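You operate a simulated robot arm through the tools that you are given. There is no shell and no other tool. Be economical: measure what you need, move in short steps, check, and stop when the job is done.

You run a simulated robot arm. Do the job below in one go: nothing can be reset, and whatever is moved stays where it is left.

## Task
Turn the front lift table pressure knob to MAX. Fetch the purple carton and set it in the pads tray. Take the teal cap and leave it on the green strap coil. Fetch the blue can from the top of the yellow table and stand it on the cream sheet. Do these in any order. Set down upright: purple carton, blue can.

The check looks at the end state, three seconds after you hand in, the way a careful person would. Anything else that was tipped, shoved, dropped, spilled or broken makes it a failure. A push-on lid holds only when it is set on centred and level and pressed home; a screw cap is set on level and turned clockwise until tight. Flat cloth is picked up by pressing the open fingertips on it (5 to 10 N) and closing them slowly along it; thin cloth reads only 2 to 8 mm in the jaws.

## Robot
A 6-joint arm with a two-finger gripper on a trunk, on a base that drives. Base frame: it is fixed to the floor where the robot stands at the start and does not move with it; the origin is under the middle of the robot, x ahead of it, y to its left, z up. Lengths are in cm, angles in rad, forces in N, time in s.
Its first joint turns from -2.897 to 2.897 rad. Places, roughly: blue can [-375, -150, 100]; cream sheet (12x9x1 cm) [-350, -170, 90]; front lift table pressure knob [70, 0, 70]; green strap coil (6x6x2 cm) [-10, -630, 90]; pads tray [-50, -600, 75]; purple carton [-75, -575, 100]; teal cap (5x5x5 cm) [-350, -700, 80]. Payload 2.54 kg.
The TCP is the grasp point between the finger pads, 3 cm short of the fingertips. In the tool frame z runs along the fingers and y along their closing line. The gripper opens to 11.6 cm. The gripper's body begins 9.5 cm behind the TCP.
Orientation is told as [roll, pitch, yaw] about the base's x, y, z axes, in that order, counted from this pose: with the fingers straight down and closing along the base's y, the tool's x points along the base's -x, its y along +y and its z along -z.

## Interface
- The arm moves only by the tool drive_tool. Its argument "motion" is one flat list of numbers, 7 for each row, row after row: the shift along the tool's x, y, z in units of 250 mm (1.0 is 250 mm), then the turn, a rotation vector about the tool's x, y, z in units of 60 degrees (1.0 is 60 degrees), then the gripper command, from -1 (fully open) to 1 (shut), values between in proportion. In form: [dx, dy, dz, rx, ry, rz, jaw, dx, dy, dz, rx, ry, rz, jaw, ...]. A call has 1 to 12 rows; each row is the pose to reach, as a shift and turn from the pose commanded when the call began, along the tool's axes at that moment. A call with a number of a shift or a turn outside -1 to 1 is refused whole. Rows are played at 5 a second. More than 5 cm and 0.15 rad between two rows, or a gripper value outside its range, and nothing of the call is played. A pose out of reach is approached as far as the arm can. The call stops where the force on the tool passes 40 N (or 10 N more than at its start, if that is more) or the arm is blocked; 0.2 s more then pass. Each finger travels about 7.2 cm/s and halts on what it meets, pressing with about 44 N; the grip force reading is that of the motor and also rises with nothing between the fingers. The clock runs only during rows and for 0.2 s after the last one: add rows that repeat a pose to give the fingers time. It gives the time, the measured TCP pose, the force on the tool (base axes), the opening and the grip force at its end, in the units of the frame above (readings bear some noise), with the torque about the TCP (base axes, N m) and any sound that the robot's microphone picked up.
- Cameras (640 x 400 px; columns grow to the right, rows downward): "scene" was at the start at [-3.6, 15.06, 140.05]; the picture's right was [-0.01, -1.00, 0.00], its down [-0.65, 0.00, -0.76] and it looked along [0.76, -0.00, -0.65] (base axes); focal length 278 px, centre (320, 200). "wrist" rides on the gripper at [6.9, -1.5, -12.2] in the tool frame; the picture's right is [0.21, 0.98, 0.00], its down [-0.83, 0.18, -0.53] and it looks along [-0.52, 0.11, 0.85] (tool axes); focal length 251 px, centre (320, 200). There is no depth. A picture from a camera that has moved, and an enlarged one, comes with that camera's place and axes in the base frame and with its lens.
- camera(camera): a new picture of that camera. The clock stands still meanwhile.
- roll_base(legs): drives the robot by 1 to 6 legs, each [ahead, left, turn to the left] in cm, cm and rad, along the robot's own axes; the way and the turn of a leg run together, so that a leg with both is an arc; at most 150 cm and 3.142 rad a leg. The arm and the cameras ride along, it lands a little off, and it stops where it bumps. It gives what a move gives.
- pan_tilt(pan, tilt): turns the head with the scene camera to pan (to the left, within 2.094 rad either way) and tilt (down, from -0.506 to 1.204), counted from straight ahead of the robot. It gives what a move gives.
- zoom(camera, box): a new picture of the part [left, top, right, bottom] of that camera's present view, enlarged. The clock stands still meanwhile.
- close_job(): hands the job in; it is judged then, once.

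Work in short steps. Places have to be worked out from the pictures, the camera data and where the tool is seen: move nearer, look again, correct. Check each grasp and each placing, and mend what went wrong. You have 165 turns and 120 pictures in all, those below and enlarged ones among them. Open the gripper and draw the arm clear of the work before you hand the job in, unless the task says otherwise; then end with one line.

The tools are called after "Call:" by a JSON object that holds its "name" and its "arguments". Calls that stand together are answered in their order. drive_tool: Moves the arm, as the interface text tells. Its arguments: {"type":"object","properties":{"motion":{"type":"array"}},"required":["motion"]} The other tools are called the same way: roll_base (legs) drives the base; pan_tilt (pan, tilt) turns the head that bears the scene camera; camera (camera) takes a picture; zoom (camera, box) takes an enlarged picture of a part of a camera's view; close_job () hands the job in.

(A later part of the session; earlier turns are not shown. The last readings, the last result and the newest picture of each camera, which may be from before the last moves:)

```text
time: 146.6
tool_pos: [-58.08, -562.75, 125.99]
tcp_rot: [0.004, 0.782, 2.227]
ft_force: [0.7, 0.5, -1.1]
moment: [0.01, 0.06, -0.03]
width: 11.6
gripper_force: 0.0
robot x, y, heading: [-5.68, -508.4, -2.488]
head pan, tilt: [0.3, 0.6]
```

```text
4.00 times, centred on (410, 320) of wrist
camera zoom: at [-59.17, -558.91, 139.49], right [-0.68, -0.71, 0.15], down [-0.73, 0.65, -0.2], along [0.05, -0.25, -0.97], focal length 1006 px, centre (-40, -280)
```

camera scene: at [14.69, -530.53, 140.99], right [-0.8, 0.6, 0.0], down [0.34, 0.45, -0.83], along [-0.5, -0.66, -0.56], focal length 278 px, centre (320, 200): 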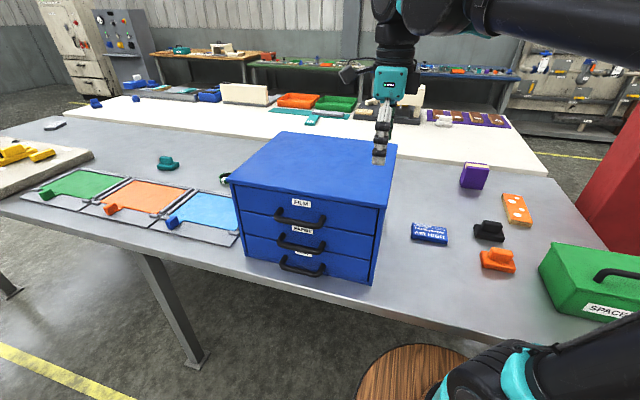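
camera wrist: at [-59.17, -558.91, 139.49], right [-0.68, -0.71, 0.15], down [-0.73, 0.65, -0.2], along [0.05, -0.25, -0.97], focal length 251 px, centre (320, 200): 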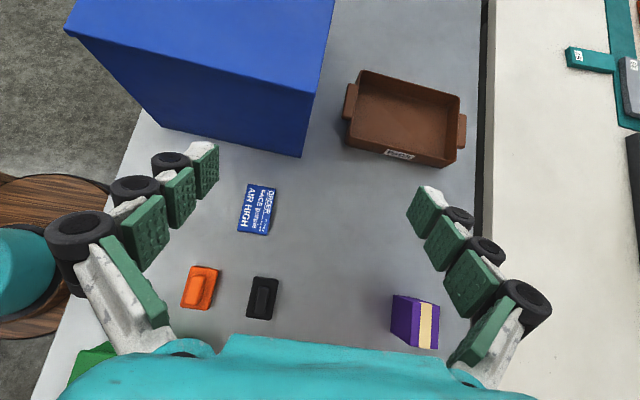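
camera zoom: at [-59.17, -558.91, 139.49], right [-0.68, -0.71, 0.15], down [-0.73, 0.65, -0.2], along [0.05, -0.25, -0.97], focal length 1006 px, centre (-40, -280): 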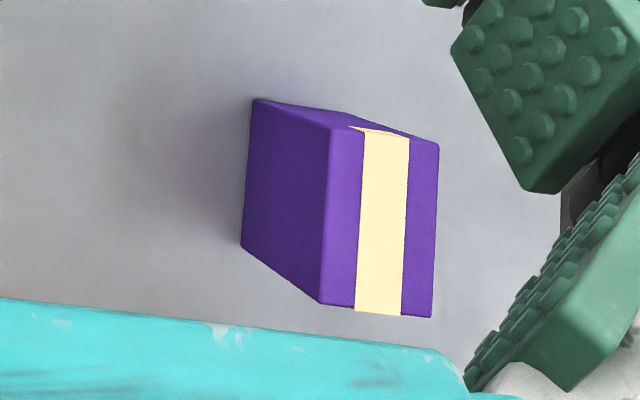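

The carton is 7.2 × 5 × 8.2 cm, square to the table, centred at fwd/left (406.2, 407.6). I move the tool to a pre-grasp 12 cm up-right of it.

Call:
{"name": "drive_tool", "arguments": {"motion": [-0.136, 0.057, 0.014, 0, 0, 0, -1, -0.272, 0.114, 0.028, 0, 0, 0, -1, -0.408, 0.171, 0.042, 0, 0, 0, -1, -0.544, 0.229, 0.056, 0, 0, 0, -1, -0.68, 0.286, 0.07, 0, 0, 0, -1, -0.816, 0.343, 0.085, 0, 0, 0, -1, -0.95, 0.4, 0.1, 0, 0, 0, -1]}}

Call:
{"name": "drive_tool", "arguments": {"motion": [-0.08, 0.13, 0.02, 0, 0, 0, -1, -0.17, 0.26, 0.04, 0, 0, 0, -1, -0.27, 0.39, 0.06, 0, 0, 0, -1, -0.366, 0.52, 0.08, 0, 0, 0, -1, -0.366, 0.648, 0.08, 0, 0, 0, -1]}}

Call:
{"name": "camera", "arguments": {"camera": "wrist"}}

```text
time: 148.2
tool_pos: [-75.25, -556.93, 107.44]
tcp_rot: [0.003, 0.784, 2.228]
ft_force: [0.5, -0.4, 0.8]
moment: [0.02, 0.06, -0.05]
width: 11.61
gripper_force: 0.1
robot x, y, heading: [-5.4, -508.1, -2.495]
head pan, tilt: [0.3, 0.6]
```

```text
time: 149.4
tool_pos: [-91.41, -562.69, 99.6]
tcp_rot: [0.003, 0.785, 2.227]
ft_force: [-0.4, -0.2, 0.4]
moment: [-0.02, 0.07, -0.02]
width: 11.57
gripper_force: 0.0
robot x, y, heading: [-5.67, -508.16, -2.491]
head pan, tilt: [0.3, 0.6]
```

```text
59 pictures are left
camera wrist: at [-92.42, -558.92, 113.02], right [-0.68, -0.71, 0.15], down [-0.73, 0.65, -0.2], along [0.05, -0.25, -0.97], focal length 251 px, centre (320, 200)
```

wrist: 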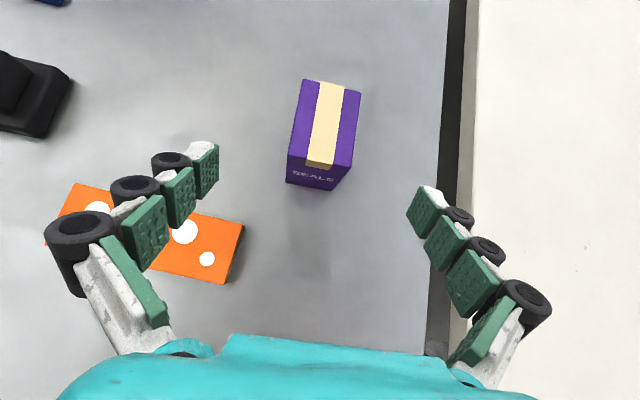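

Reached; the jaws straddle the carton. I slide in 12 cm and close.

Call:
{"name": "drive_tool", "arguments": {"motion": [0, -0.01, 0.16, 0, 0, 0, -1, 0, -0.02, 0.32, 0, 0, 0, -1, 0, -0.02, 0.475, 0, 0, 0, -1, 0, -0.02, 0.475, 0, 0, 0, -0.5, 0, -0.02, 0.475, 0, 0, 0, -0.1, 0, -0.02, 0.475, 0, 0, 0, 0.2, 0, -0.02, 0.475, 0, 0, 0, 0.5, 0, -0.02, 0.475, 0, 0, 0, 0.8, 0, -0.02, 0.475, 0, 0, 0, 1, 0, -0.02, 0.475, 0, 0, 0, 1]}}

Call:
{"name": "camera", "arguments": {"camera": "wrist"}}

```text
time: 151.6
tool_pos: [-85.69, -569.16, 91.22]
tcp_rot: [0.005, 0.783, 2.229]
ft_force: [0.0, -0.3, 0.6]
moment: [-0.08, 0.04, 0.04]
width: 5.37
gripper_force: 44.0
robot x, y, heading: [-5.3, -508.09, -2.489]
head pan, tilt: [0.3, 0.6]
```

```text
58 pictures are left
camera wrist: at [-86.75, -565.25, 104.77], right [-0.68, -0.71, 0.15], down [-0.73, 0.65, -0.2], along [0.05, -0.25, -0.97], focal length 251 px, centre (320, 200)
```

wrist: 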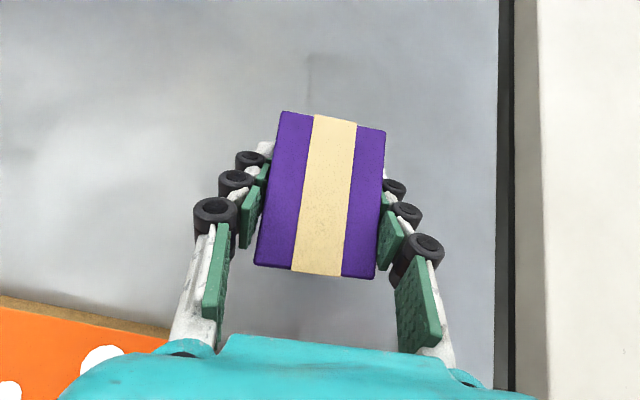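

Held at 5.4 cm. I lift 12 cm and check.

Call:
{"name": "drive_tool", "arguments": {"motion": [0.057, 0, -0.057, 0, 0, 0, 1, 0.17, 0, -0.17, 0, 0, 0, 1, 0.28, 0, -0.28, 0, 0, 0, 1, 0.36, 0, -0.36, 0, 0, 0, 1]}}

Call:
{"name": "camera", "arguments": {"camera": "wrist"}}

```text
time: 152.6
tool_pos: [-85.73, -568.92, 103.95]
tcp_rot: [0.003, 0.783, 2.228]
ft_force: [0.7, -0.7, -1.4]
moment: [0.01, 0.01, 0.03]
width: 5.41
gripper_force: 43.5
robot x, y, heading: [-5.67, -508.24, -2.489]
head pan, tilt: [0.3, 0.6]
```

```text
57 pictures are left
camera wrist: at [-86.74, -565.19, 117.37], right [-0.68, -0.71, 0.15], down [-0.73, 0.65, -0.2], along [0.05, -0.25, -0.97], focal length 251 px, centre (320, 200)
```

wrist: 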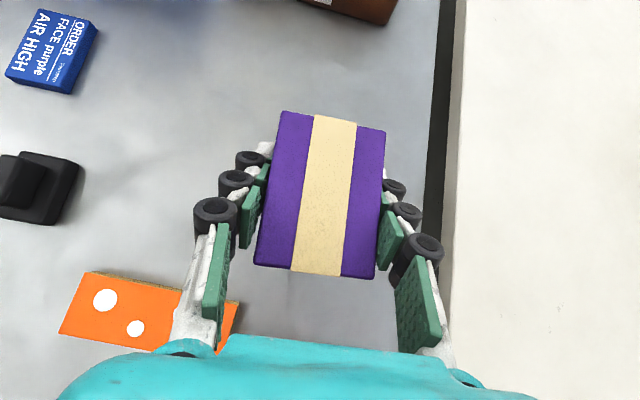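

Secure and level. I carry it left over the tray in two moves.

Call:
{"name": "drive_tool", "arguments": {"motion": [0.12, -0.026, 0.12, 0, 0, 0, 1, 0.24, -0.052, 0.24, 0, 0, 0, 1, 0.36, -0.078, 0.36, 0, 0, 0, 1, 0.48, -0.104, 0.48, 0, 0, 0, 1, 0.58, -0.13, 0.58, 0, 0, 0, 1]}}

Call:
{"name": "drive_tool", "arguments": {"motion": [0.12, -0.026, 0.12, 0, 0, 0, 1, 0.24, -0.052, 0.24, 0, 0, 0, 1, 0.36, -0.078, 0.36, 0, 0, 0, 1, 0.48, -0.104, 0.48, 0, 0, 0, 1, 0.57, -0.13, 0.57, 0, 0, 0, 1]}}

Call:
{"name": "camera", "arguments": {"camera": "wrist"}}

Call:
{"name": "camera", "arguments": {"camera": "scene"}}

```text
time: 153.8
tool_pos: [-70.85, -583.22, 103.84]
tcp_rot: [0.005, 0.784, 2.224]
ft_force: [-0.2, 0.8, -1.0]
moment: [0.01, 0.01, 0.03]
width: 5.4
gripper_force: 44.1
robot x, y, heading: [-6.19, -508.13, -2.487]
head pan, tilt: [0.3, 0.6]
```

```text
time: 155.0
tool_pos: [-55.77, -597.19, 104.09]
tcp_rot: [0.001, 0.784, 2.224]
ft_force: [-0.3, 0.6, -1.5]
moment: [-0.01, -0.03, 0.02]
width: 5.38
gripper_force: 43.7
robot x, y, heading: [-5.71, -508.32, -2.494]
head pan, tilt: [0.3, 0.6]
```

```text
56 pictures are left
camera wrist: at [-56.87, -593.47, 117.47], right [-0.68, -0.71, 0.15], down [-0.73, 0.65, -0.2], along [0.05, -0.25, -0.97], focal length 251 px, centre (320, 200)
```

wrist: 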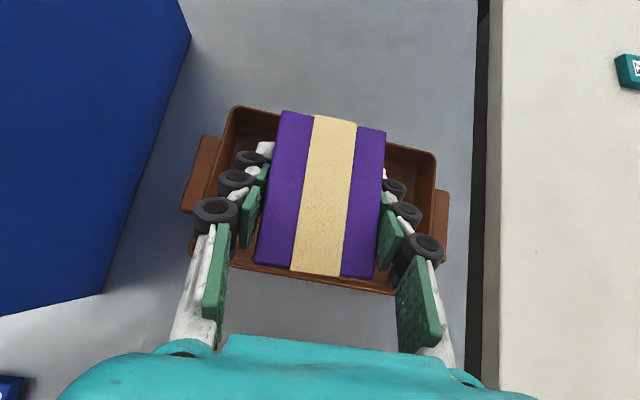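

```text
55 pictures are left
camera scene: at [7.79, -519.98, 140.99], right [-0.81, 0.58, 0.0], down [0.33, 0.46, -0.83], along [-0.48, -0.67, -0.57], focal length 278 px, centre (320, 200)
```

scene: 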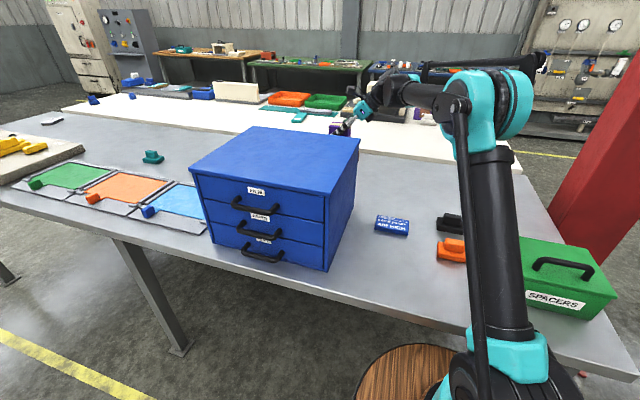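

The forearm is clear of the drawers and the carton is over the tray. I lower 11.5 cm and then feel for the floor.

Call:
{"name": "drive_tool", "arguments": {"motion": [-0.08, 0.02, 0.12, 0, 0, 0, 1, -0.19, 0.03, 0.23, 0, 0, 0, 1, -0.3, 0.03, 0.34, 0, 0, 0, 1]}}

Call:
{"name": "drive_tool", "arguments": {"motion": [-0.006, 0, 0.006, 0, 0, 0, 1, -0.012, 0, 0.012, 0, 0, 0, 1, -0.018, 0, 0.018, 0, 0, 0, 1]}}

```text
time: 155.8
tool_pos: [-56.02, -598.33, 92.6]
tcp_rot: [0.005, 0.785, 2.228]
ft_force: [0.4, 0.5, -0.9]
moment: [0.03, 0.03, -0.03]
width: 5.39
gripper_force: 44.2
robot x, y, heading: [-5.59, -508.04, -2.487]
head pan, tilt: [0.3, 0.6]
```

```text
time: 156.6
tool_pos: [-56.24, -598.26, 91.81]
tcp_rot: [0.003, 0.785, 2.228]
ft_force: [0.3, 0.4, -1.2]
moment: [0.01, 0.01, -0.03]
width: 5.37
gripper_force: 44.2
robot x, y, heading: [-5.66, -508.08, -2.495]
head pan, tilt: [0.3, 0.6]
```

No contact yet; I lower a few millimetres more.

Call:
{"name": "drive_tool", "arguments": {"motion": [-0.006, 0, 0.006, 0, 0, 0, 1, -0.012, 0, 0.012, 0, 0, 0, 1, -0.016, 0, 0.016, 0, 0, 0, 1, -0.016, 0, 0.016, 0, 0, 0, 1]}}

```text
time: 157.4
tool_pos: [-56.12, -598.26, 91.68]
tcp_rot: [0.003, 0.79, 2.226]
ft_force: [-0.1, 3.3, 14.4]
moment: [0.05, -0.18, 0.07]
width: 5.41
gripper_force: 44.4
robot x, y, heading: [-5.54, -508.22, -2.49]
head pan, tilt: [0.3, 0.6]
stopped in row 3: the force on the tool passed its limit at 41 N (the readings are from after the stop); the commanded pose is now the measured one
```

Contact with the tray floor at z≈91.7. I open and withdraw along the tool axis.

Call:
{"name": "drive_tool", "arguments": {"motion": [0, 0, 0, 0, 0, 0, 0.6, 0, 0, 0, 0, 0, 0, 0.2, 0, 0, 0, 0, 0, 0, -0.3, 0, 0, 0, 0, 0, 0, -1, 0, 0, 0, 0, 0, 0, -1, 0, 0, 0, 0, 0, 0, -1, 0, 0, -0.1, 0, 0, 0, -1, 0, 0, -0.25, 0, 0, 0, -1, 0, 0, -0.4, 0, 0, 0, -1, 0, 0, -0.57, 0, 0, 0, -1]}}

Call:
{"name": "camera", "arguments": {"camera": "wrist"}}

```text
time: 159.6
tool_pos: [-62.08, -590.46, 101.27]
tcp_rot: [0.003, 0.786, 2.226]
ft_force: [0.4, -0.6, -0.7]
moment: [0.03, 0.0, 0.01]
width: 11.58
gripper_force: 0.0
robot x, y, heading: [-5.58, -507.88, -2.49]
head pan, tilt: [0.3, 0.6]
```

```text
54 pictures are left
camera wrist: at [-63.15, -586.54, 114.92], right [-0.68, -0.71, 0.15], down [-0.73, 0.65, -0.21], along [0.05, -0.25, -0.97], focal length 251 px, centre (320, 200)
```

wrist: 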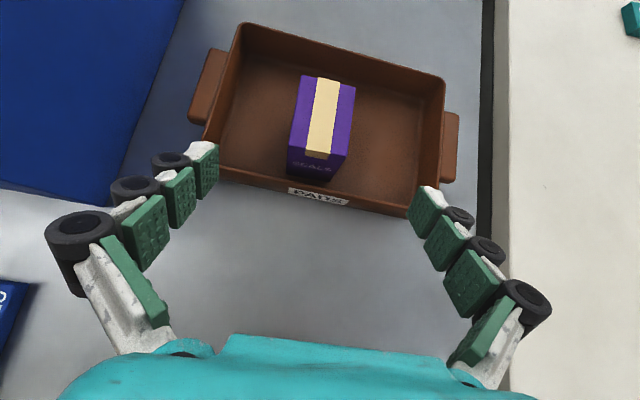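

The carton stands upright in the tray. I retreat up-right, then back, and untilt the tool.

Call:
{"name": "drive_tool", "arguments": {"motion": [-0.02, 0, -0.16, 0, 0, 0, -1, -0.04, 0, -0.33, 0, 0, 0, -1, -0.07, 0, -0.5, 0, 0, 0, -1, -0.1, 0, -0.67, 0, 0, 0, -1, -0.12, 0, -0.84, 0, 0, 0, -1, -0.14, 0, -0.99, 0, 0, 0, -1]}}

Call:
{"name": "drive_tool", "arguments": {"motion": [0, -0.16, 0, 0, -0.1, 0, -1, 0, -0.32, 0, 0, -0.2, 0, -1, 0, -0.48, 0, 0, -0.3, 0, -1, 0, -0.64, 0, 0, -0.42, 0, -1, 0, -0.8, 0, 0, -0.54, 0, -1, 0, -0.9, 0, 0, -0.66, 0, -1, 0, -0.98, 0, 0, -0.75, 0, -1]}}

Call:
{"name": "drive_tool", "arguments": {"motion": [0, -0.16, 0, 0, 0, 0, -1, 0, -0.32, 0, 0, 0, 0, -1, 0, -0.48, 0, 0, 0, 0, -1, 0, -0.64, 0, 0, 0, 0, -1, 0, -0.76, 0, 0, 0, 0, -1]}}

Call:
{"name": "roll_base", "arguments": {"legs": [[-30, 0, 0], [0, -140, 0]]}}

Call:
{"name": "pan_tilt", "arguments": {"pan": 0.35, "tilt": 0.3}}

Call:
{"name": "camera", "arguments": {"camera": "scene"}}

```text
time: 161.0
tool_pos: [-74.24, -574.36, 116.43]
tcp_rot: [0.004, 0.786, 2.227]
ft_force: [0.4, -1.5, 0.6]
moment: [0.01, 0.02, 0.01]
width: 11.58
gripper_force: 0.0
robot x, y, heading: [-5.53, -508.09, -2.485]
head pan, tilt: [0.3, 0.6]
```

```text
time: 162.6
tool_pos: [-54.93, -559.68, 116.65]
tcp_rot: [0.004, 0.0, 2.222]
ft_force: [0.3, 0.3, 0.0]
moment: [0.03, -0.04, -0.01]
width: 11.61
gripper_force: 0.1
robot x, y, heading: [-5.73, -508.55, -2.494]
head pan, tilt: [0.3, 0.6]
```

```text
time: 163.8
tool_pos: [-39.71, -547.95, 116.63]
tcp_rot: [0.004, 0.001, 2.222]
ft_force: [-0.5, -0.8, 0.5]
moment: [0.02, -0.01, 0.04]
width: 11.61
gripper_force: 0.0
robot x, y, heading: [-5.89, -508.66, -2.496]
head pan, tilt: [0.3, 0.6]
```

```text
time: 172.3
tool_pos: [-99.2, -420.98, 116.61]
tcp_rot: [0.003, 0.001, 2.232]
ft_force: [0.1, 0.0, 0.5]
moment: [-0.03, -0.03, 0.02]
width: 11.58
gripper_force: 0.0
robot x, y, heading: [-65.53, -380.86, -2.477]
head pan, tilt: [0.3, 0.6]
```

```text
time: 173.1
tool_pos: [-99.27, -420.98, 116.63]
tcp_rot: [0.003, 0.001, 2.232]
ft_force: [0.0, 0.6, -0.1]
moment: [0.0, -0.01, 0.02]
width: 11.6
gripper_force: 0.0
robot x, y, heading: [-65.58, -381.01, -2.483]
head pan, tilt: [0.351, 0.3]
```

```text
53 pictures are left
camera scene: at [-51.91, -393.19, 143.73], right [-0.85, 0.53, 0.0], down [0.16, 0.25, -0.95], along [-0.51, -0.81, -0.3], focal length 278 px, centre (320, 200)
```

scene: 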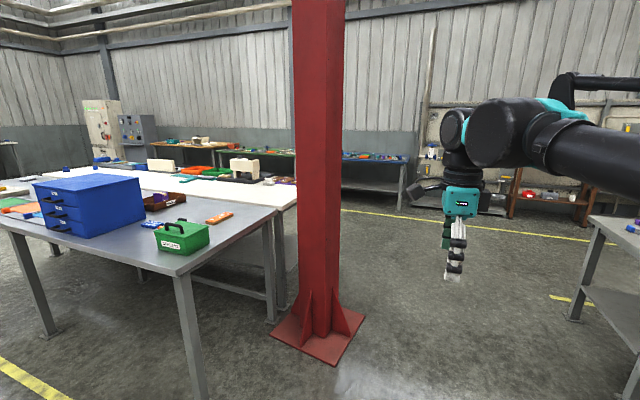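

The teal cap's bench is the blue-topped one at the wall, just right of the pillar; I zoom in.

Call:
{"name": "zoom", "arguments": {"camera": "scene", "box": [330, 130, 430, 200]}}

```text
5.71 times, centred on (380, 165) of scene
camera zoom: at [-51.91, -393.19, 143.73], right [-0.85, 0.53, 0.0], down [0.16, 0.25, -0.95], along [-0.51, -0.81, -0.3], focal length 1586 px, centre (-23, 400)
```

zoom: 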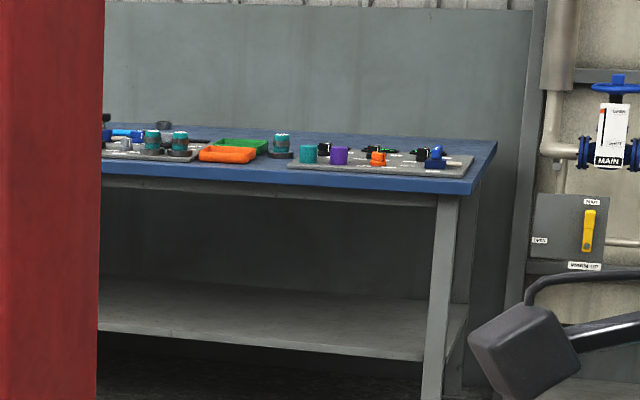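

The teal cap sits on a grey board at the blue bench, about [-344, -696]. I drive through the gap right of the pillar.

Call:
{"name": "roll_base", "arguments": {"legs": [[0, -12, -0.028], [140, 0, 0], [140, 0, 0]]}}

Call:
{"name": "pan_tilt", "arguments": {"pan": 0.5, "tilt": 0.45}}

Call:
{"name": "camera", "arguments": {"camera": "scene"}}

```text
time: 187.3
tool_pos: [-322.02, -583.52, 116.67]
tcp_rot: [0.004, 0.001, 2.268]
ft_force: [-0.2, -0.5, -0.2]
moment: [-0.03, 0.03, -0.01]
width: 11.59
gripper_force: 0.0
robot x, y, heading: [-289.83, -542.25, -2.441]
head pan, tilt: [0.351, 0.3]
```

```text
time: 188.0
tool_pos: [-322.05, -583.61, 116.56]
tcp_rot: [0.003, 0.002, 2.269]
ft_force: [0.3, -0.2, -0.3]
moment: [0.0, 0.0, 0.0]
width: 11.59
gripper_force: 0.1
robot x, y, heading: [-289.79, -542.4, -2.444]
head pan, tilt: [0.499, 0.45]
```

```text
51 pictures are left
camera scene: at [-274.49, -554.36, 142.35], right [-0.93, 0.37, 0.0], down [0.16, 0.4, -0.9], along [-0.33, -0.84, -0.43], focal length 278 px, centre (320, 200)
```

scene: 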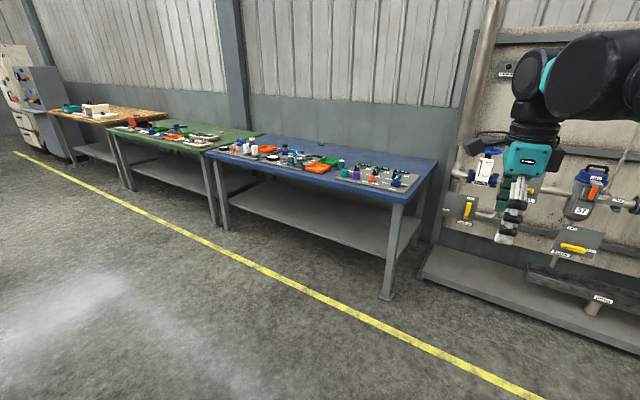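

I zoom on the near end of the blue bench.

Call:
{"name": "zoom", "arguments": {"camera": "scene", "box": [290, 135, 430, 220]}}

```text
4.57 times, centred on (360, 178) of scene
camera zoom: at [-274.49, -554.36, 142.35], right [-0.93, 0.37, 0.0], down [0.16, 0.4, -0.9], along [-0.33, -0.84, -0.43], focal length 1269 px, centre (137, 303)
```

zoom: 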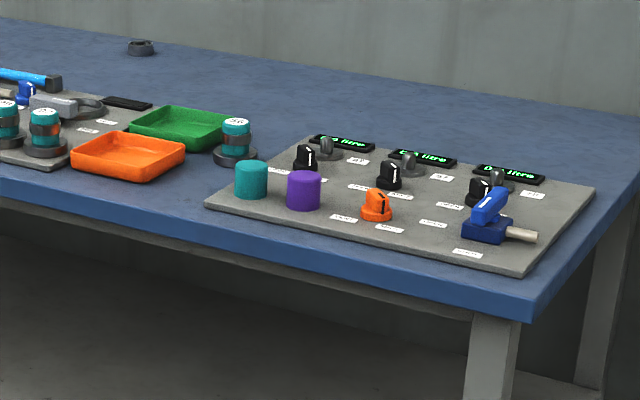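

The cap base triangulates to about [-349, -701, 80]. I square up, drive forward 55 cm and left 92 cm.

Call:
{"name": "roll_base", "arguments": {"legs": [[0, 0, -0.064], [55, 0, 0], [0, 92, 0]]}}

Call:
{"name": "camera", "arguments": {"camera": "wrist"}}

Call:
{"name": "pan_tilt", "arguments": {"pan": 0, "tilt": 0.7}}

Call:
{"name": "camera", "arguments": {"camera": "scene"}}

```text
time: 196.0
tool_pos: [-315.51, -687.75, 116.66]
tcp_rot: [0.003, 0.001, 2.192]
ft_force: [-0.4, 0.0, -0.3]
moment: [-0.02, -0.01, -0.05]
width: 11.58
gripper_force: 0.2
robot x, y, heading: [-280.11, -648.76, -2.519]
head pan, tilt: [0.499, 0.45]
```

```text
49 pictures are left
camera wrist: at [-310.26, -692.42, 128.81], right [-0.67, -0.74, 0.0], down [-0.63, 0.57, 0.53], along [-0.4, 0.35, -0.85], focal length 251 px, centre (320, 200)
```

wrist: 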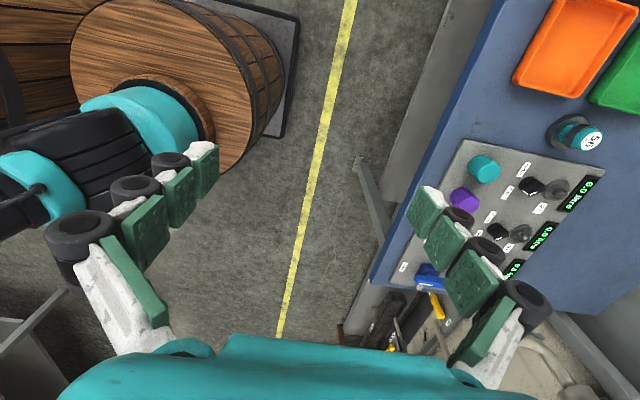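

```text
time: 197.0
tool_pos: [-315.53, -687.6, 116.56]
tcp_rot: [0.002, 0.002, 2.19]
ft_force: [0.1, -1.5, -0.4]
moment: [0.0, -0.01, 0.02]
width: 11.61
gripper_force: 0.1
robot x, y, heading: [-280.24, -649.03, -2.519]
head pan, tilt: [0.0, 0.7]
```

```text
48 pictures are left
camera scene: at [-268.71, -659.03, 140.13], right [-0.58, 0.81, 0.0], down [0.52, 0.37, -0.77], along [-0.62, -0.44, -0.64], focal length 278 px, centre (320, 200)
```

scene: 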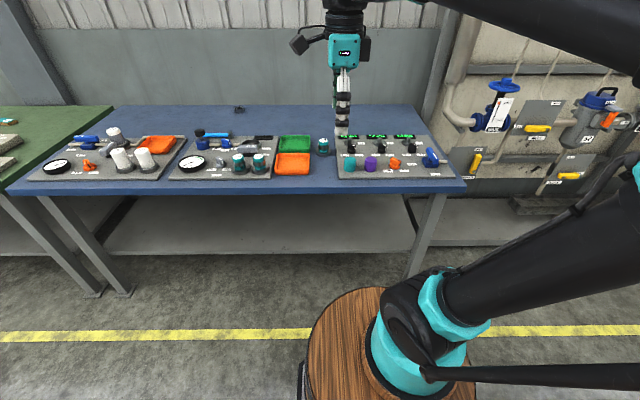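

The cap is at about [-347.5, -702] with a purple cap close on its right, so closing front/back (the present jaw direction) suits. I move above it.

Call:
{"name": "drive_tool", "arguments": {"motion": [-0.045, 0.18, 0.04, 0, 0, 0, -1, -0.09, 0.36, 0.08, 0, 0, 0, -1, -0.135, 0.54, 0.12, 0, 0, 0, -1, -0.18, 0.72, 0.16, 0, 0, 0, -1, -0.225, 0.9, 0.2, 0, 0, 0, -1]}}

Call:
{"name": "drive_tool", "arguments": {"motion": [-0.02, 0.15, 0.1, 0, 0, 0, -1, -0.04, 0.3, 0.2, 0, 0, 0, -1, -0.05, 0.47, 0.3, 0, 0, 0, -1]}}

Call:
{"name": "camera", "arguments": {"camera": "wrist"}}

```text
time: 198.2
tool_pos: [-336.99, -696.08, 111.32]
tcp_rot: [0.003, 0.002, 2.192]
ft_force: [0.7, 0.2, 0.3]
moment: [-0.05, 0.07, 0.0]
width: 11.6
gripper_force: 0.0
robot x, y, heading: [-280.05, -648.99, -2.522]
head pan, tilt: [0.0, 0.7]
```

```text
time: 199.0
tool_pos: [-347.61, -701.95, 104.12]
tcp_rot: [0.004, 0.002, 2.189]
ft_force: [0.7, -0.1, 0.4]
moment: [-0.04, 0.06, 0.0]
width: 11.62
gripper_force: 0.1
robot x, y, heading: [-280.19, -649.24, -2.521]
head pan, tilt: [0.0, 0.7]
```

```text
47 pictures are left
camera wrist: at [-342.41, -706.75, 116.4], right [-0.67, -0.74, 0.0], down [-0.63, 0.57, 0.53], along [-0.4, 0.35, -0.85], focal length 251 px, centre (320, 200)
```

wrist: 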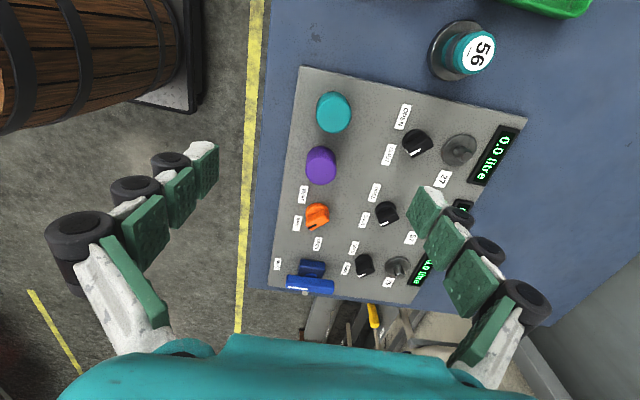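

The cap is slightly further on, about [-348.6, -703.3]. I correct and descend to z≈92, then check.

Call:
{"name": "drive_tool", "arguments": {"motion": [0.01, 0.03, 0.16, 0, 0, 0, -1, 0.02, 0.058, 0.32, 0, 0, 0, -1, 0.02, 0.058, 0.48, 0, 0, 0, -1]}}

Call:
{"name": "camera", "arguments": {"camera": "wrist"}}

```text
time: 199.8
tool_pos: [-348.26, -703.16, 92.35]
tcp_rot: [0.003, 0.003, 2.191]
ft_force: [-0.3, -0.4, 0.0]
moment: [0.0, 0.05, -0.01]
width: 11.57
gripper_force: 0.0
robot x, y, heading: [-279.69, -649.0, -2.526]
head pan, tilt: [0.0, 0.7]
```

```text
46 pictures are left
camera wrist: at [-343.01, -707.99, 104.59], right [-0.67, -0.74, 0.0], down [-0.63, 0.57, 0.53], along [-0.4, 0.35, -0.85], focal length 251 px, centre (320, 200)
```

wrist: 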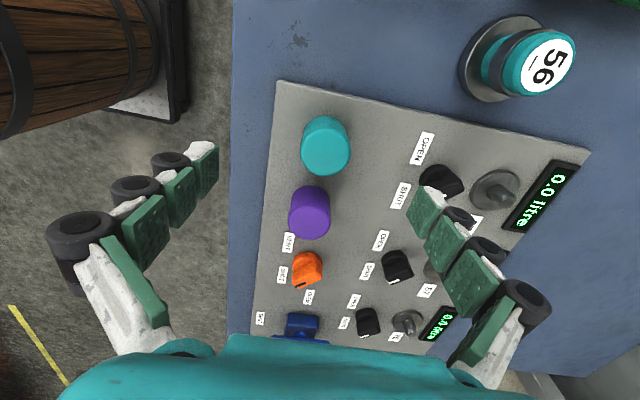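

Aligned. I narrow the jaws to ~8.7 cm, descend to z≈85 and close.

Call:
{"name": "drive_tool", "arguments": {"motion": [0, 0.012, 0, 0, 0, 0, -0.5, 0, 0.012, 0.1, 0, 0, 0, -0.5, 0, 0.012, 0.2, 0, 0, 0, -0.5, 0, 0.012, 0.292, 0, 0, 0, -0.5]}}

Call:
{"name": "camera", "arguments": {"camera": "wrist"}}

```text
time: 200.8
tool_pos: [-348.53, -703.43, 85.03]
tcp_rot: [0.004, 0.002, 2.189]
ft_force: [-0.1, -0.3, -0.4]
moment: [-0.01, 0.03, -0.01]
width: 8.67
gripper_force: 0.0
robot x, y, heading: [-280.32, -648.9, -2.525]
head pan, tilt: [0.0, 0.7]
```

```text
45 pictures are left
camera wrist: at [-343.3, -708.35, 97.23], right [-0.67, -0.74, 0.0], down [-0.63, 0.57, 0.53], along [-0.4, 0.35, -0.85], focal length 251 px, centre (320, 200)
```

wrist: 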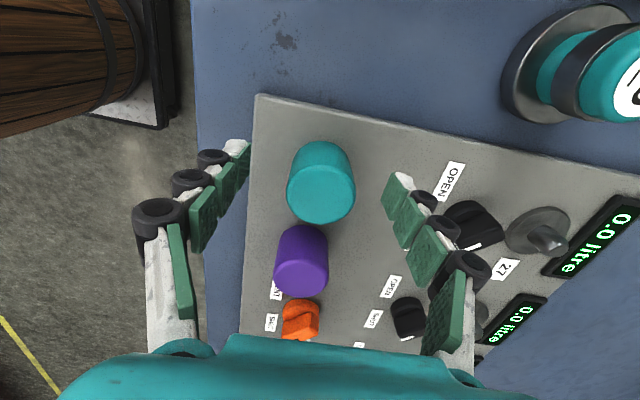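

The cap top is level with the grasp point. I close gently.

Call:
{"name": "drive_tool", "arguments": {"motion": [0, 0, 0.01, 0, 0, 0, -0.2, 0, 0, 0.02, 0, 0, 0, 0.1, 0, 0, 0.02, 0, 0, 0, 0.3, 0, 0, 0.02, 0, 0, 0, 0.5, 0, 0, 0.02, 0, 0, 0, 0.8, 0, 0, 0.02, 0, 0, 0, 1, 0, 0, 0.02, 0, 0, 0, 1]}}

```text
time: 202.4
tool_pos: [-348.55, -703.58, 84.43]
tcp_rot: [0.003, 0.001, 2.192]
ft_force: [-0.5, 0.1, 5.4]
moment: [-0.07, 0.17, 0.04]
width: 4.38
gripper_force: 43.6
robot x, y, heading: [-280.23, -649.18, -2.521]
head pan, tilt: [0.0, 0.7]
```

Held at 4.4 cm. I lift and look.

Call:
{"name": "drive_tool", "arguments": {"motion": [0, 0, -0.04, 0, 0, 0, 1, 0, 0, -0.1, 0, 0, 0, 1, 0, 0, -0.25, 0, 0, 0, 1, 0, 0, -0.42, 0, 0, 0, 1]}}

Call:
{"name": "camera", "arguments": {"camera": "wrist"}}

```text
time: 203.4
tool_pos: [-348.48, -703.65, 94.94]
tcp_rot: [0.002, 0.001, 2.191]
ft_force: [0.3, 0.0, -0.8]
moment: [0.01, -0.04, 0.02]
width: 4.38
gripper_force: 44.1
robot x, y, heading: [-280.29, -648.88, -2.526]
head pan, tilt: [0.0, 0.7]
```

```text
44 pictures are left
camera wrist: at [-343.18, -708.34, 107.2], right [-0.67, -0.74, 0.0], down [-0.63, 0.57, 0.53], along [-0.4, 0.35, -0.85], focal length 251 px, centre (320, 200)
```

wrist: 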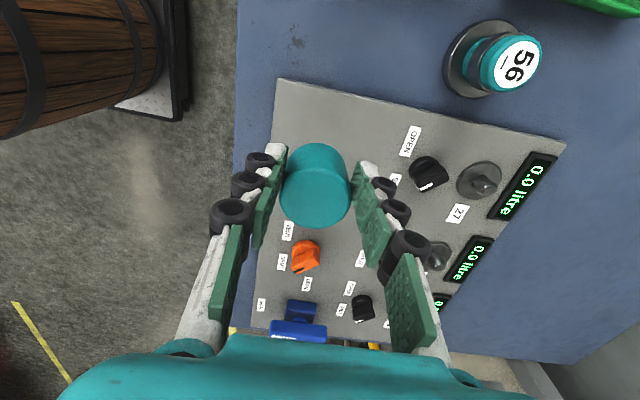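

The cap is up. I check with the scene camera that its purple neighbour is unmoved.

Call:
{"name": "zoom", "arguments": {"camera": "scene", "box": [280, 100, 460, 200]}}

```text
3.56 times, centred on (370, 150) of scene
camera zoom: at [-268.72, -659.03, 140.13], right [-0.58, 0.81, 0.0], down [0.52, 0.37, -0.76], along [-0.62, -0.44, -0.64], focal length 987 px, centre (142, 378)
```

zoom: 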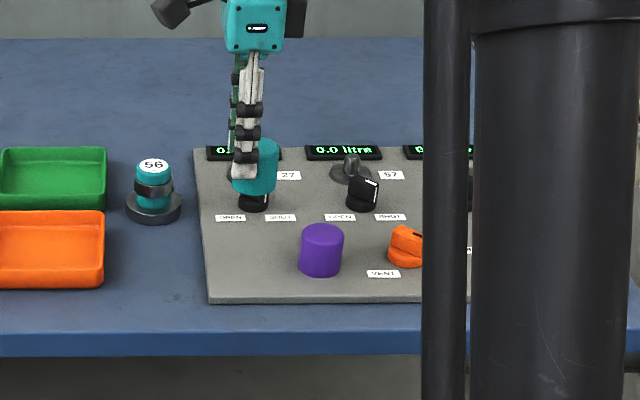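

The neighbour is untouched. I raise and pull the arm back for the drive to the coil.

Call:
{"name": "drive_tool", "arguments": {"motion": [0, 0, -0.18, 0, 0, 0, 1, 0, 0, -0.36, 0, 0, 0, 1, 0, -0.06, -0.54, 0, 0, 0, 1, 0, -0.18, -0.68, 0, 0, 0, 1, 0, -0.34, -0.78, 0, 0, 0, 1, 0, -0.5, -0.84, 0, 0, 0, 1, 0, -0.66, -0.86, 0, 0, 0, 1, 0, -0.82, -0.86, 0, 0, 0, 1, 0, -0.98, -0.86, 0, 0, 0, 1]}}

Call:
{"name": "drive_tool", "arguments": {"motion": [0.05, -0.12, 0, 0, 0, 0, 1, 0.1, -0.24, 0, 0, 0, 0, 1, 0.15, -0.36, 0, 0, 0, 0, 1]}}

Call:
{"name": "roll_base", "arguments": {"legs": [[0, -92, 0.005], [-55, 0, 0]]}}

```text
time: 205.4
tool_pos: [-328.73, -689.08, 116.28]
tcp_rot: [0.001, 0.003, 2.192]
ft_force: [0.1, -1.0, -0.6]
moment: [0.03, -0.04, 0.02]
width: 4.36
gripper_force: 44.1
robot x, y, heading: [-280.37, -648.58, -2.523]
head pan, tilt: [0.0, 0.7]
```

```text
time: 206.2
tool_pos: [-319.13, -686.9, 116.24]
tcp_rot: [0.004, 0.001, 2.19]
ft_force: [-0.1, 0.1, -1.4]
moment: [0.0, 0.0, -0.01]
width: 4.38
gripper_force: 43.9
robot x, y, heading: [-280.17, -649.11, -2.522]
head pan, tilt: [0.0, 0.7]
```

```text
time: 213.8
tool_pos: [-327.03, -579.84, 116.29]
tcp_rot: [0.004, 0.0, 2.185]
ft_force: [0.9, 0.0, 0.0]
moment: [-0.03, 0.0, -0.02]
width: 4.38
gripper_force: 44.4
robot x, y, heading: [-287.66, -542.4, -2.529]
head pan, tilt: [0.0, 0.7]
```

I square up and back out through the gap, then go left to the drawer table.

Call:
{"name": "roll_base", "arguments": {"legs": [[0, -8, 0.021], [-140, 0, 0], [-140, 0, 0]]}}

```text
time: 228.0
tool_pos: [-104.27, -410.86, 116.32]
tcp_rot: [0.004, 0.001, 2.186]
ft_force: [0.4, 0.0, -1.0]
moment: [0.0, -0.01, 0.01]
width: 4.37
gripper_force: 43.8
robot x, y, heading: [-65.03, -372.93, -2.527]
head pan, tilt: [0.0, 0.7]
```

Now left ~2.3 m to stand in front of the coil, left of the drawers.

Call:
{"name": "roll_base", "arguments": {"legs": [[0, 118, 0.019], [0, 118, 0]]}}

Call:
{"name": "camera", "arguments": {"camera": "scene"}}

```text
time: 239.6
tool_pos: [33.42, -604.04, 116.2]
tcp_rot: [0.003, 0.001, 2.192]
ft_force: [-0.7, 0.4, -0.6]
moment: [0.01, -0.05, 0.02]
width: 4.36
gripper_force: 44.1
robot x, y, heading: [71.87, -566.03, -2.525]
head pan, tilt: [0.0, 0.7]
```

```text
42 pictures are left
camera scene: at [83.83, -576.12, 140.13], right [-0.58, 0.81, 0.0], down [0.52, 0.37, -0.76], along [-0.62, -0.44, -0.64], focal length 278 px, centre (320, 200)
```

scene: 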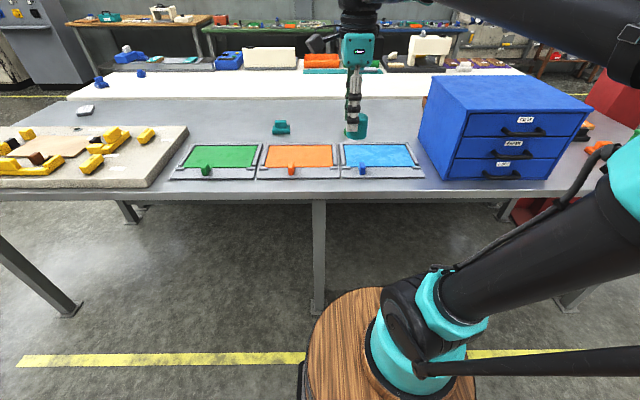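

The coil is hidden behind the held cap. I drive 20 cm forward and use the wrist camera.

Call:
{"name": "roll_base", "arguments": {"legs": [[20, 0, 0.015]]}}

Call:
{"name": "camera", "arguments": {"camera": "wrist"}}

Call:
{"name": "camera", "arguments": {"camera": "scene"}}

```text
time: 241.2
tool_pos: [18.09, -616.19, 116.27]
tcp_rot: [0.003, 0.002, 2.209]
ft_force: [0.6, -0.1, -0.5]
moment: [-0.03, -0.02, 0.02]
width: 4.35
gripper_force: 44.2
robot x, y, heading: [56.57, -577.74, -2.507]
head pan, tilt: [0.0, 0.7]
```

```text
41 pictures are left
camera wrist: at [23.52, -620.87, 128.48], right [-0.66, -0.75, 0.0], down [-0.64, 0.56, 0.53], along [-0.4, 0.35, -0.85], focal length 251 px, centre (320, 200)
```

wrist: 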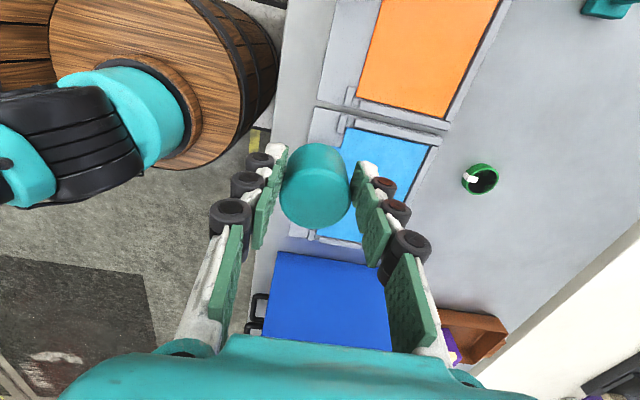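

```text
40 pictures are left
camera scene: at [68.13, -587.46, 140.13], right [-0.59, 0.8, 0.0], down [0.52, 0.38, -0.76], along [-0.61, -0.46, -0.64], focal length 278 px, centre (320, 200)
```

scene: 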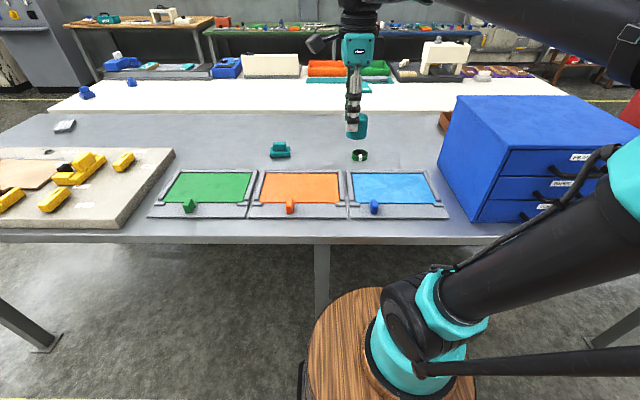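

The coil's centre triangulates to [-12.1, -629.2]. I zoom to see its inner opening.

Call:
{"name": "zoom", "arguments": {"camera": "wrist", "box": [440, 150, 520, 210]}}

Call:
{"name": "zoom", "arguments": {"camera": "scene", "box": [320, 130, 400, 180]}}

```text
6.67 times, centred on (480, 180) of wrist
camera zoom: at [23.52, -620.87, 128.48], right [-0.66, -0.75, 0.0], down [-0.64, 0.56, 0.53], along [-0.4, 0.35, -0.85], focal length 1676 px, centre (-747, 333)
```

zoom: 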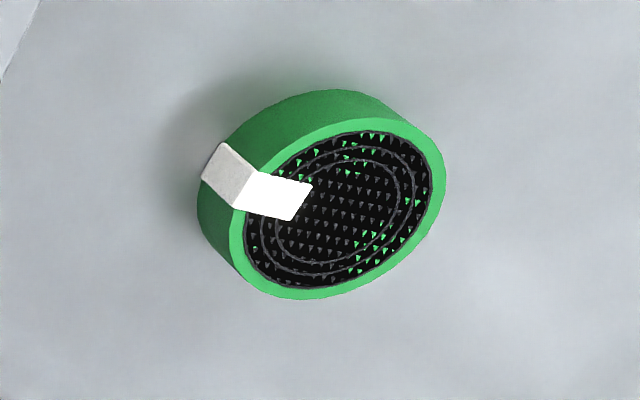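

```text
8.00 times, centred on (360, 155) of scene
camera zoom: at [68.13, -587.46, 140.13], right [-0.59, 0.8, 0.0], down [0.52, 0.38, -0.76], along [-0.61, -0.46, -0.64], focal length 2221 px, centre (0, 560)
```

zoom: 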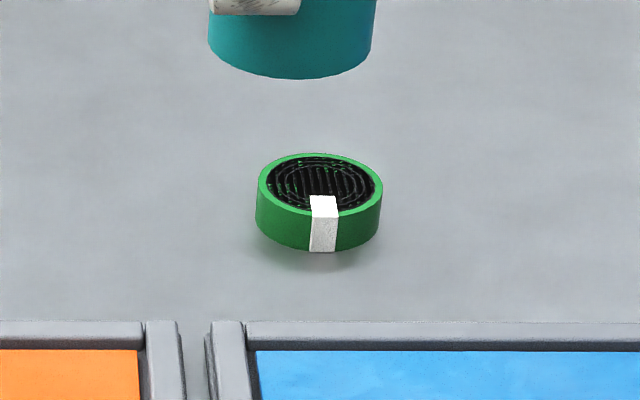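

It is a solid disc with a small tag at the front. I move the cap above it, aiming at [-12.2, -629.2].

Call:
{"name": "drive_tool", "arguments": {"motion": [-0.05, 0.18, 0.04, 0, 0, 0, 1, -0.1, 0.36, 0.08, 0, 0, 0, 1, -0.15, 0.54, 0.12, 0, 0, 0, 1, -0.2, 0.72, 0.16, 0, 0, 0, 1, -0.25, 0.9, 0.2, 0, 0, 0, 1]}}

Call:
{"name": "drive_tool", "arguments": {"motion": [-0.02, 0.14, 0.1, 0, 0, 0, 1, -0.04, 0.28, 0.2, 0, 0, 0, 1, -0.054, 0.384, 0.33, 0, 0, 0, 1, -0.054, 0.384, 0.45, 0, 0, 0, 1]}}

Call:
{"name": "camera", "arguments": {"camera": "wrist"}}

Call:
{"name": "zoom", "arguments": {"camera": "scene", "box": [310, 90, 410, 180]}}

```text
time: 242.4
tool_pos: [-3.59, -624.52, 111.51]
tcp_rot: [0.002, 0.002, 2.211]
ft_force: [0.6, 0.4, 0.2]
moment: [-0.03, 0.06, 0.02]
width: 4.35
gripper_force: 43.9
robot x, y, heading: [56.52, -577.79, -2.504]
head pan, tilt: [0.0, 0.7]
```

```text
time: 243.4
tool_pos: [-12.15, -629.19, 100.05]
tcp_rot: [0.003, 0.002, 2.208]
ft_force: [0.6, -0.3, -0.3]
moment: [0.0, 0.01, -0.02]
width: 4.39
gripper_force: 43.5
robot x, y, heading: [56.62, -577.7, -2.507]
head pan, tilt: [0.0, 0.7]
```

```text
37 pictures are left
camera wrist: at [-6.85, -633.87, 112.22], right [-0.66, -0.75, 0.0], down [-0.64, 0.56, 0.53], along [-0.4, 0.35, -0.85], focal length 251 px, centre (320, 200)
```

wrist: 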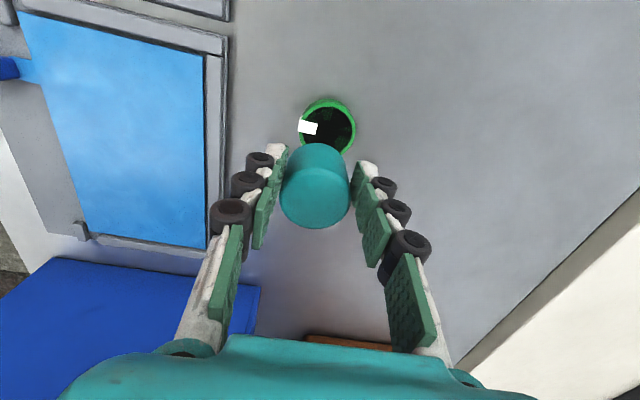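

```text
4.44 times, centred on (360, 135) of scene
camera zoom: at [68.14, -587.45, 140.13], right [-0.59, 0.8, 0.0], down [0.52, 0.38, -0.76], along [-0.61, -0.46, -0.64], focal length 1234 px, centre (142, 489)
```

zoom: 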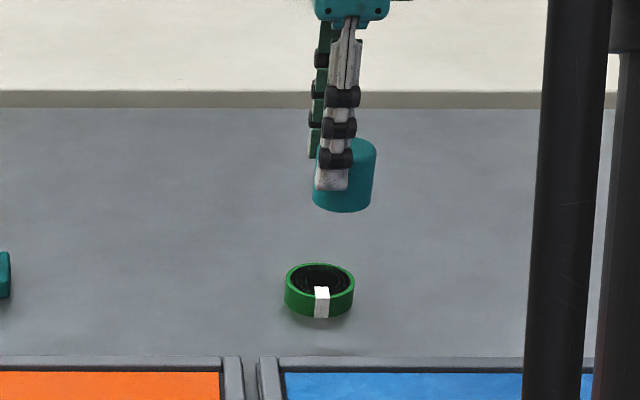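

The nearer view puts the coil centre at about [-12.4, -629.8]. I correct and lower 4 cm, then look again.

Call:
{"name": "drive_tool", "arguments": {"motion": [0.012, 0.028, 0.08, 0, 0, 0, 1, 0.012, 0.028, 0.16, 0, 0, 0, 1]}}

Call:
{"name": "zoom", "arguments": {"camera": "wrist", "box": [240, 90, 400, 240]}}

Call:
{"name": "zoom", "arguments": {"camera": "scene", "box": [320, 120, 400, 180]}}

```text
time: 244.0
tool_pos: [-12.59, -629.89, 95.95]
tcp_rot: [0.004, 0.001, 2.209]
ft_force: [0.2, -0.4, 0.1]
moment: [0.0, -0.01, 0.0]
width: 4.34
gripper_force: 44.1
robot x, y, heading: [56.35, -577.45, -2.503]
head pan, tilt: [0.0, 0.7]
```

```text
2.67 times, centred on (320, 165) of wrist
camera zoom: at [-7.23, -634.6, 108.19], right [-0.66, -0.75, 0.0], down [-0.64, 0.56, 0.53], along [-0.4, 0.35, -0.85], focal length 670 px, centre (320, 293)
```

zoom: 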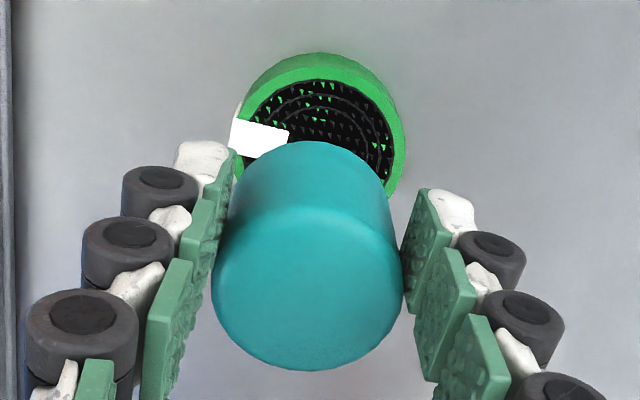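

```text
6.67 times, centred on (360, 150) of scene
camera zoom: at [68.13, -587.46, 140.13], right [-0.59, 0.8, 0.0], down [0.52, 0.38, -0.76], along [-0.61, -0.46, -0.64], focal length 1851 px, centre (53, 533)
```

zoom: 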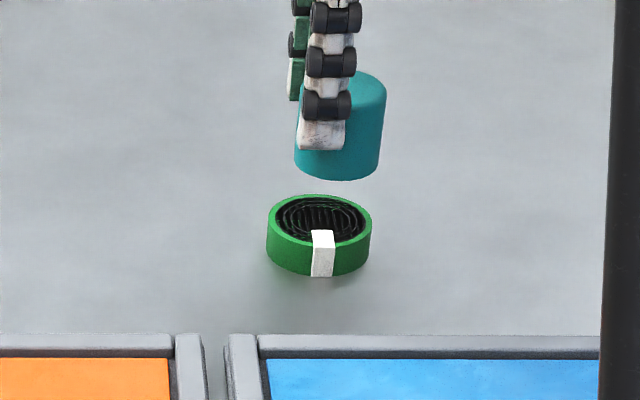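

The scene view shows the cap ~0.6 cm right of centre, and the wrist view ~0.2 cm short. I correct both, lower 2.5 cm and re-check.

Call:
{"name": "drive_tool", "arguments": {"motion": [0.02, 0.008, 0.04, 0, 0, 0, 1, 0.02, 0.008, 0.1, 0, 0, 0, 1]}}

Call:
{"name": "zoom", "arguments": {"camera": "scene", "box": [320, 120, 400, 180]}}

Call:
{"name": "zoom", "arguments": {"camera": "wrist", "box": [240, 90, 400, 240]}}

```text
time: 244.6
tool_pos: [-12.58, -630.47, 93.44]
tcp_rot: [0.002, 0.003, 2.209]
ft_force: [0.3, -0.5, -0.5]
moment: [-0.02, -0.04, -0.01]
width: 4.38
gripper_force: 43.7
robot x, y, heading: [56.3, -577.7, -2.504]
head pan, tilt: [0.0, 0.7]
```

```text
6.67 times, centred on (360, 150) of scene
camera zoom: at [68.13, -587.46, 140.13], right [-0.59, 0.8, 0.0], down [0.52, 0.38, -0.76], along [-0.61, -0.46, -0.64], focal length 1851 px, centre (53, 533)
```

zoom: 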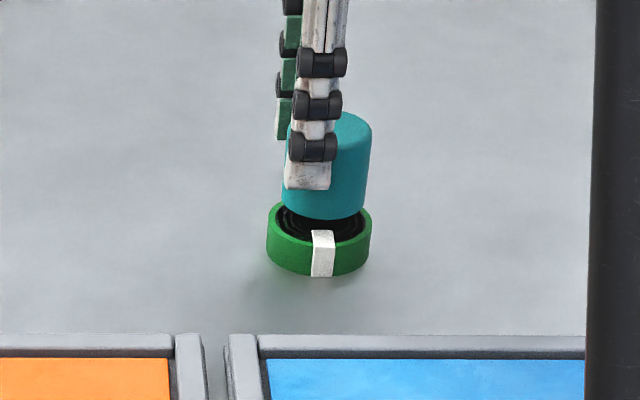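

```text
2.67 times, centred on (320, 165) of wrist
camera zoom: at [-7.12, -635.09, 105.71], right [-0.66, -0.75, 0.0], down [-0.64, 0.56, 0.53], along [-0.4, 0.35, -0.85], focal length 670 px, centre (320, 293)
```

zoom: 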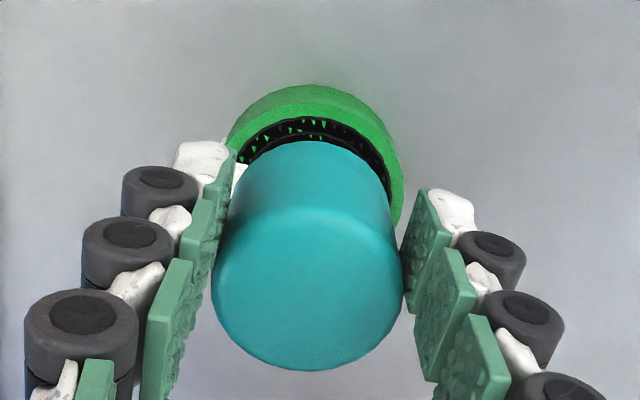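

Well centred in both views, about 1 cm above. I lower in 2 mm steps until contact.

Call:
{"name": "drive_tool", "arguments": {"motion": [0, 0, 0.01, 0, 0, 0, 1, 0, 0, 0.018, 0, 0, 0, 1, 0, 0, 0.026, 0, 0, 0, 1, 0, 0, 0.032, 0, 0, 0, 1]}}

```text
time: 245.6
tool_pos: [-12.4, -630.45, 92.76]
tcp_rot: [0.004, 0.001, 2.209]
ft_force: [0.5, 0.0, -0.3]
moment: [-0.02, 0.0, -0.05]
width: 4.33
gripper_force: 44.1
robot x, y, heading: [56.61, -577.37, -2.506]
head pan, tilt: [0.0, 0.7]
```

Call:
{"name": "drive_tool", "arguments": {"motion": [0, 0, 0.008, 0, 0, 0, 1, 0, 0, 0.014, 0, 0, 0, 1, 0, 0, 0.02, 0, 0, 0, 1, 0, 0, 0.026, 0, 0, 0, 1]}}

Call:
{"name": "zoom", "arguments": {"camera": "scene", "box": [320, 120, 400, 180]}}

```text
time: 246.6
tool_pos: [-12.49, -630.69, 92.07]
tcp_rot: [0.004, 0.001, 2.209]
ft_force: [0.0, -0.4, 2.8]
moment: [0.05, 0.02, 0.0]
width: 4.37
gripper_force: 44.2
robot x, y, heading: [56.64, -577.49, -2.505]
head pan, tilt: [0.0, 0.7]
```

```text
6.67 times, centred on (360, 150) of scene
camera zoom: at [68.13, -587.46, 140.13], right [-0.59, 0.8, 0.0], down [0.52, 0.38, -0.76], along [-0.61, -0.46, -0.64], focal length 1851 px, centre (53, 533)
```

zoom: 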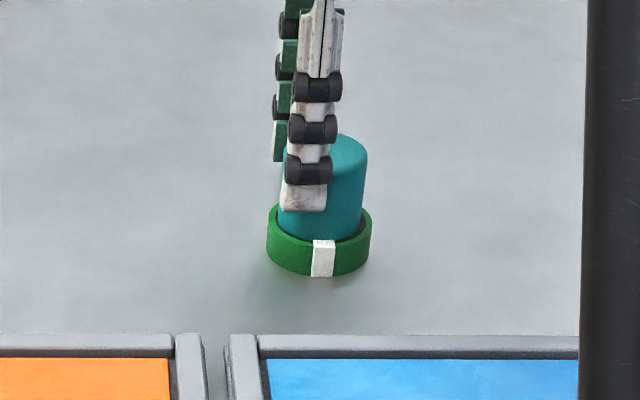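

Light contact (2.8 N), and the cap looks seated centrally on the coil. I open and raise.

Call:
{"name": "drive_tool", "arguments": {"motion": [0, 0, 0.003, 0, 0, 0, 0.8, 0, 0, 0.003, 0, 0, 0, 0.4, 0, 0, 0.003, 0, 0, 0, 0.0, 0, 0, 0.003, 0, 0, 0, -0.4, 0, 0, 0.003, 0, 0, 0, -0.8, 0, 0, 0.003, 0, 0, 0, -0.9, 0, 0, 0.003, 0, 0, 0, -0.9, 0, 0, -0.1, 0, 0, 0, -0.9, 0, 0, -0.25, 0, 0, 0, -0.9, 0, 0, -0.42, 0, 0, 0, -0.9]}}

Call:
{"name": "camera", "arguments": {"camera": "wrist"}}

Call:
{"name": "zoom", "arguments": {"camera": "scene", "box": [320, 120, 400, 180]}}

```text
time: 248.8
tool_pos: [-12.32, -630.5, 102.7]
tcp_rot: [0.005, 0.001, 2.209]
ft_force: [-0.2, -0.7, 0.5]
moment: [-0.02, 0.01, 0.04]
width: 11.01
gripper_force: 0.0
robot x, y, heading: [56.05, -577.92, -2.505]
head pan, tilt: [0.0, 0.7]
```

```text
30 pictures are left
camera wrist: at [-7.08, -635.07, 114.9], right [-0.66, -0.75, 0.0], down [-0.64, 0.56, 0.53], along [-0.4, 0.35, -0.85], focal length 251 px, centre (320, 200)
```

wrist: 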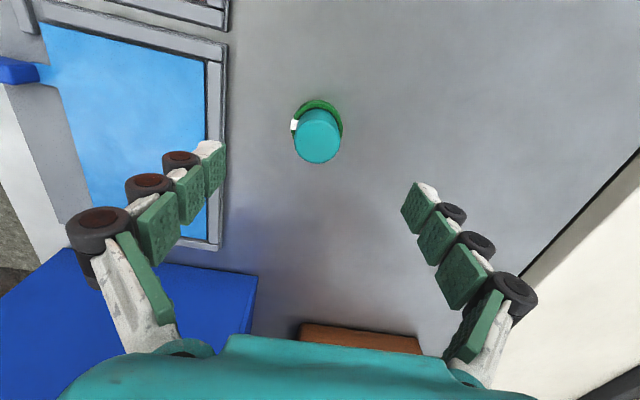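

```text
6.67 times, centred on (360, 150) of scene
camera zoom: at [68.12, -587.47, 140.13], right [-0.59, 0.8, 0.0], down [0.52, 0.38, -0.76], along [-0.61, -0.46, -0.64], focal length 1851 px, centre (53, 533)
```

zoom: 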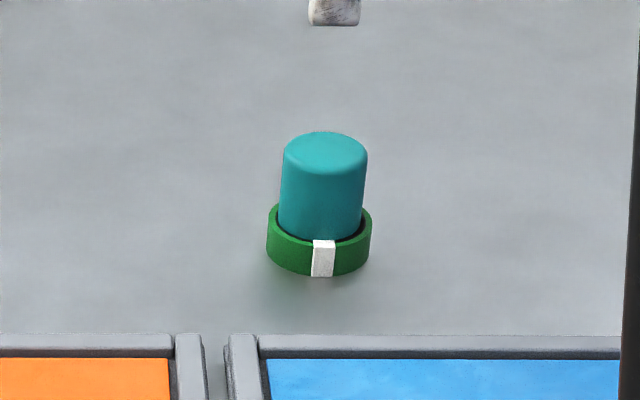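

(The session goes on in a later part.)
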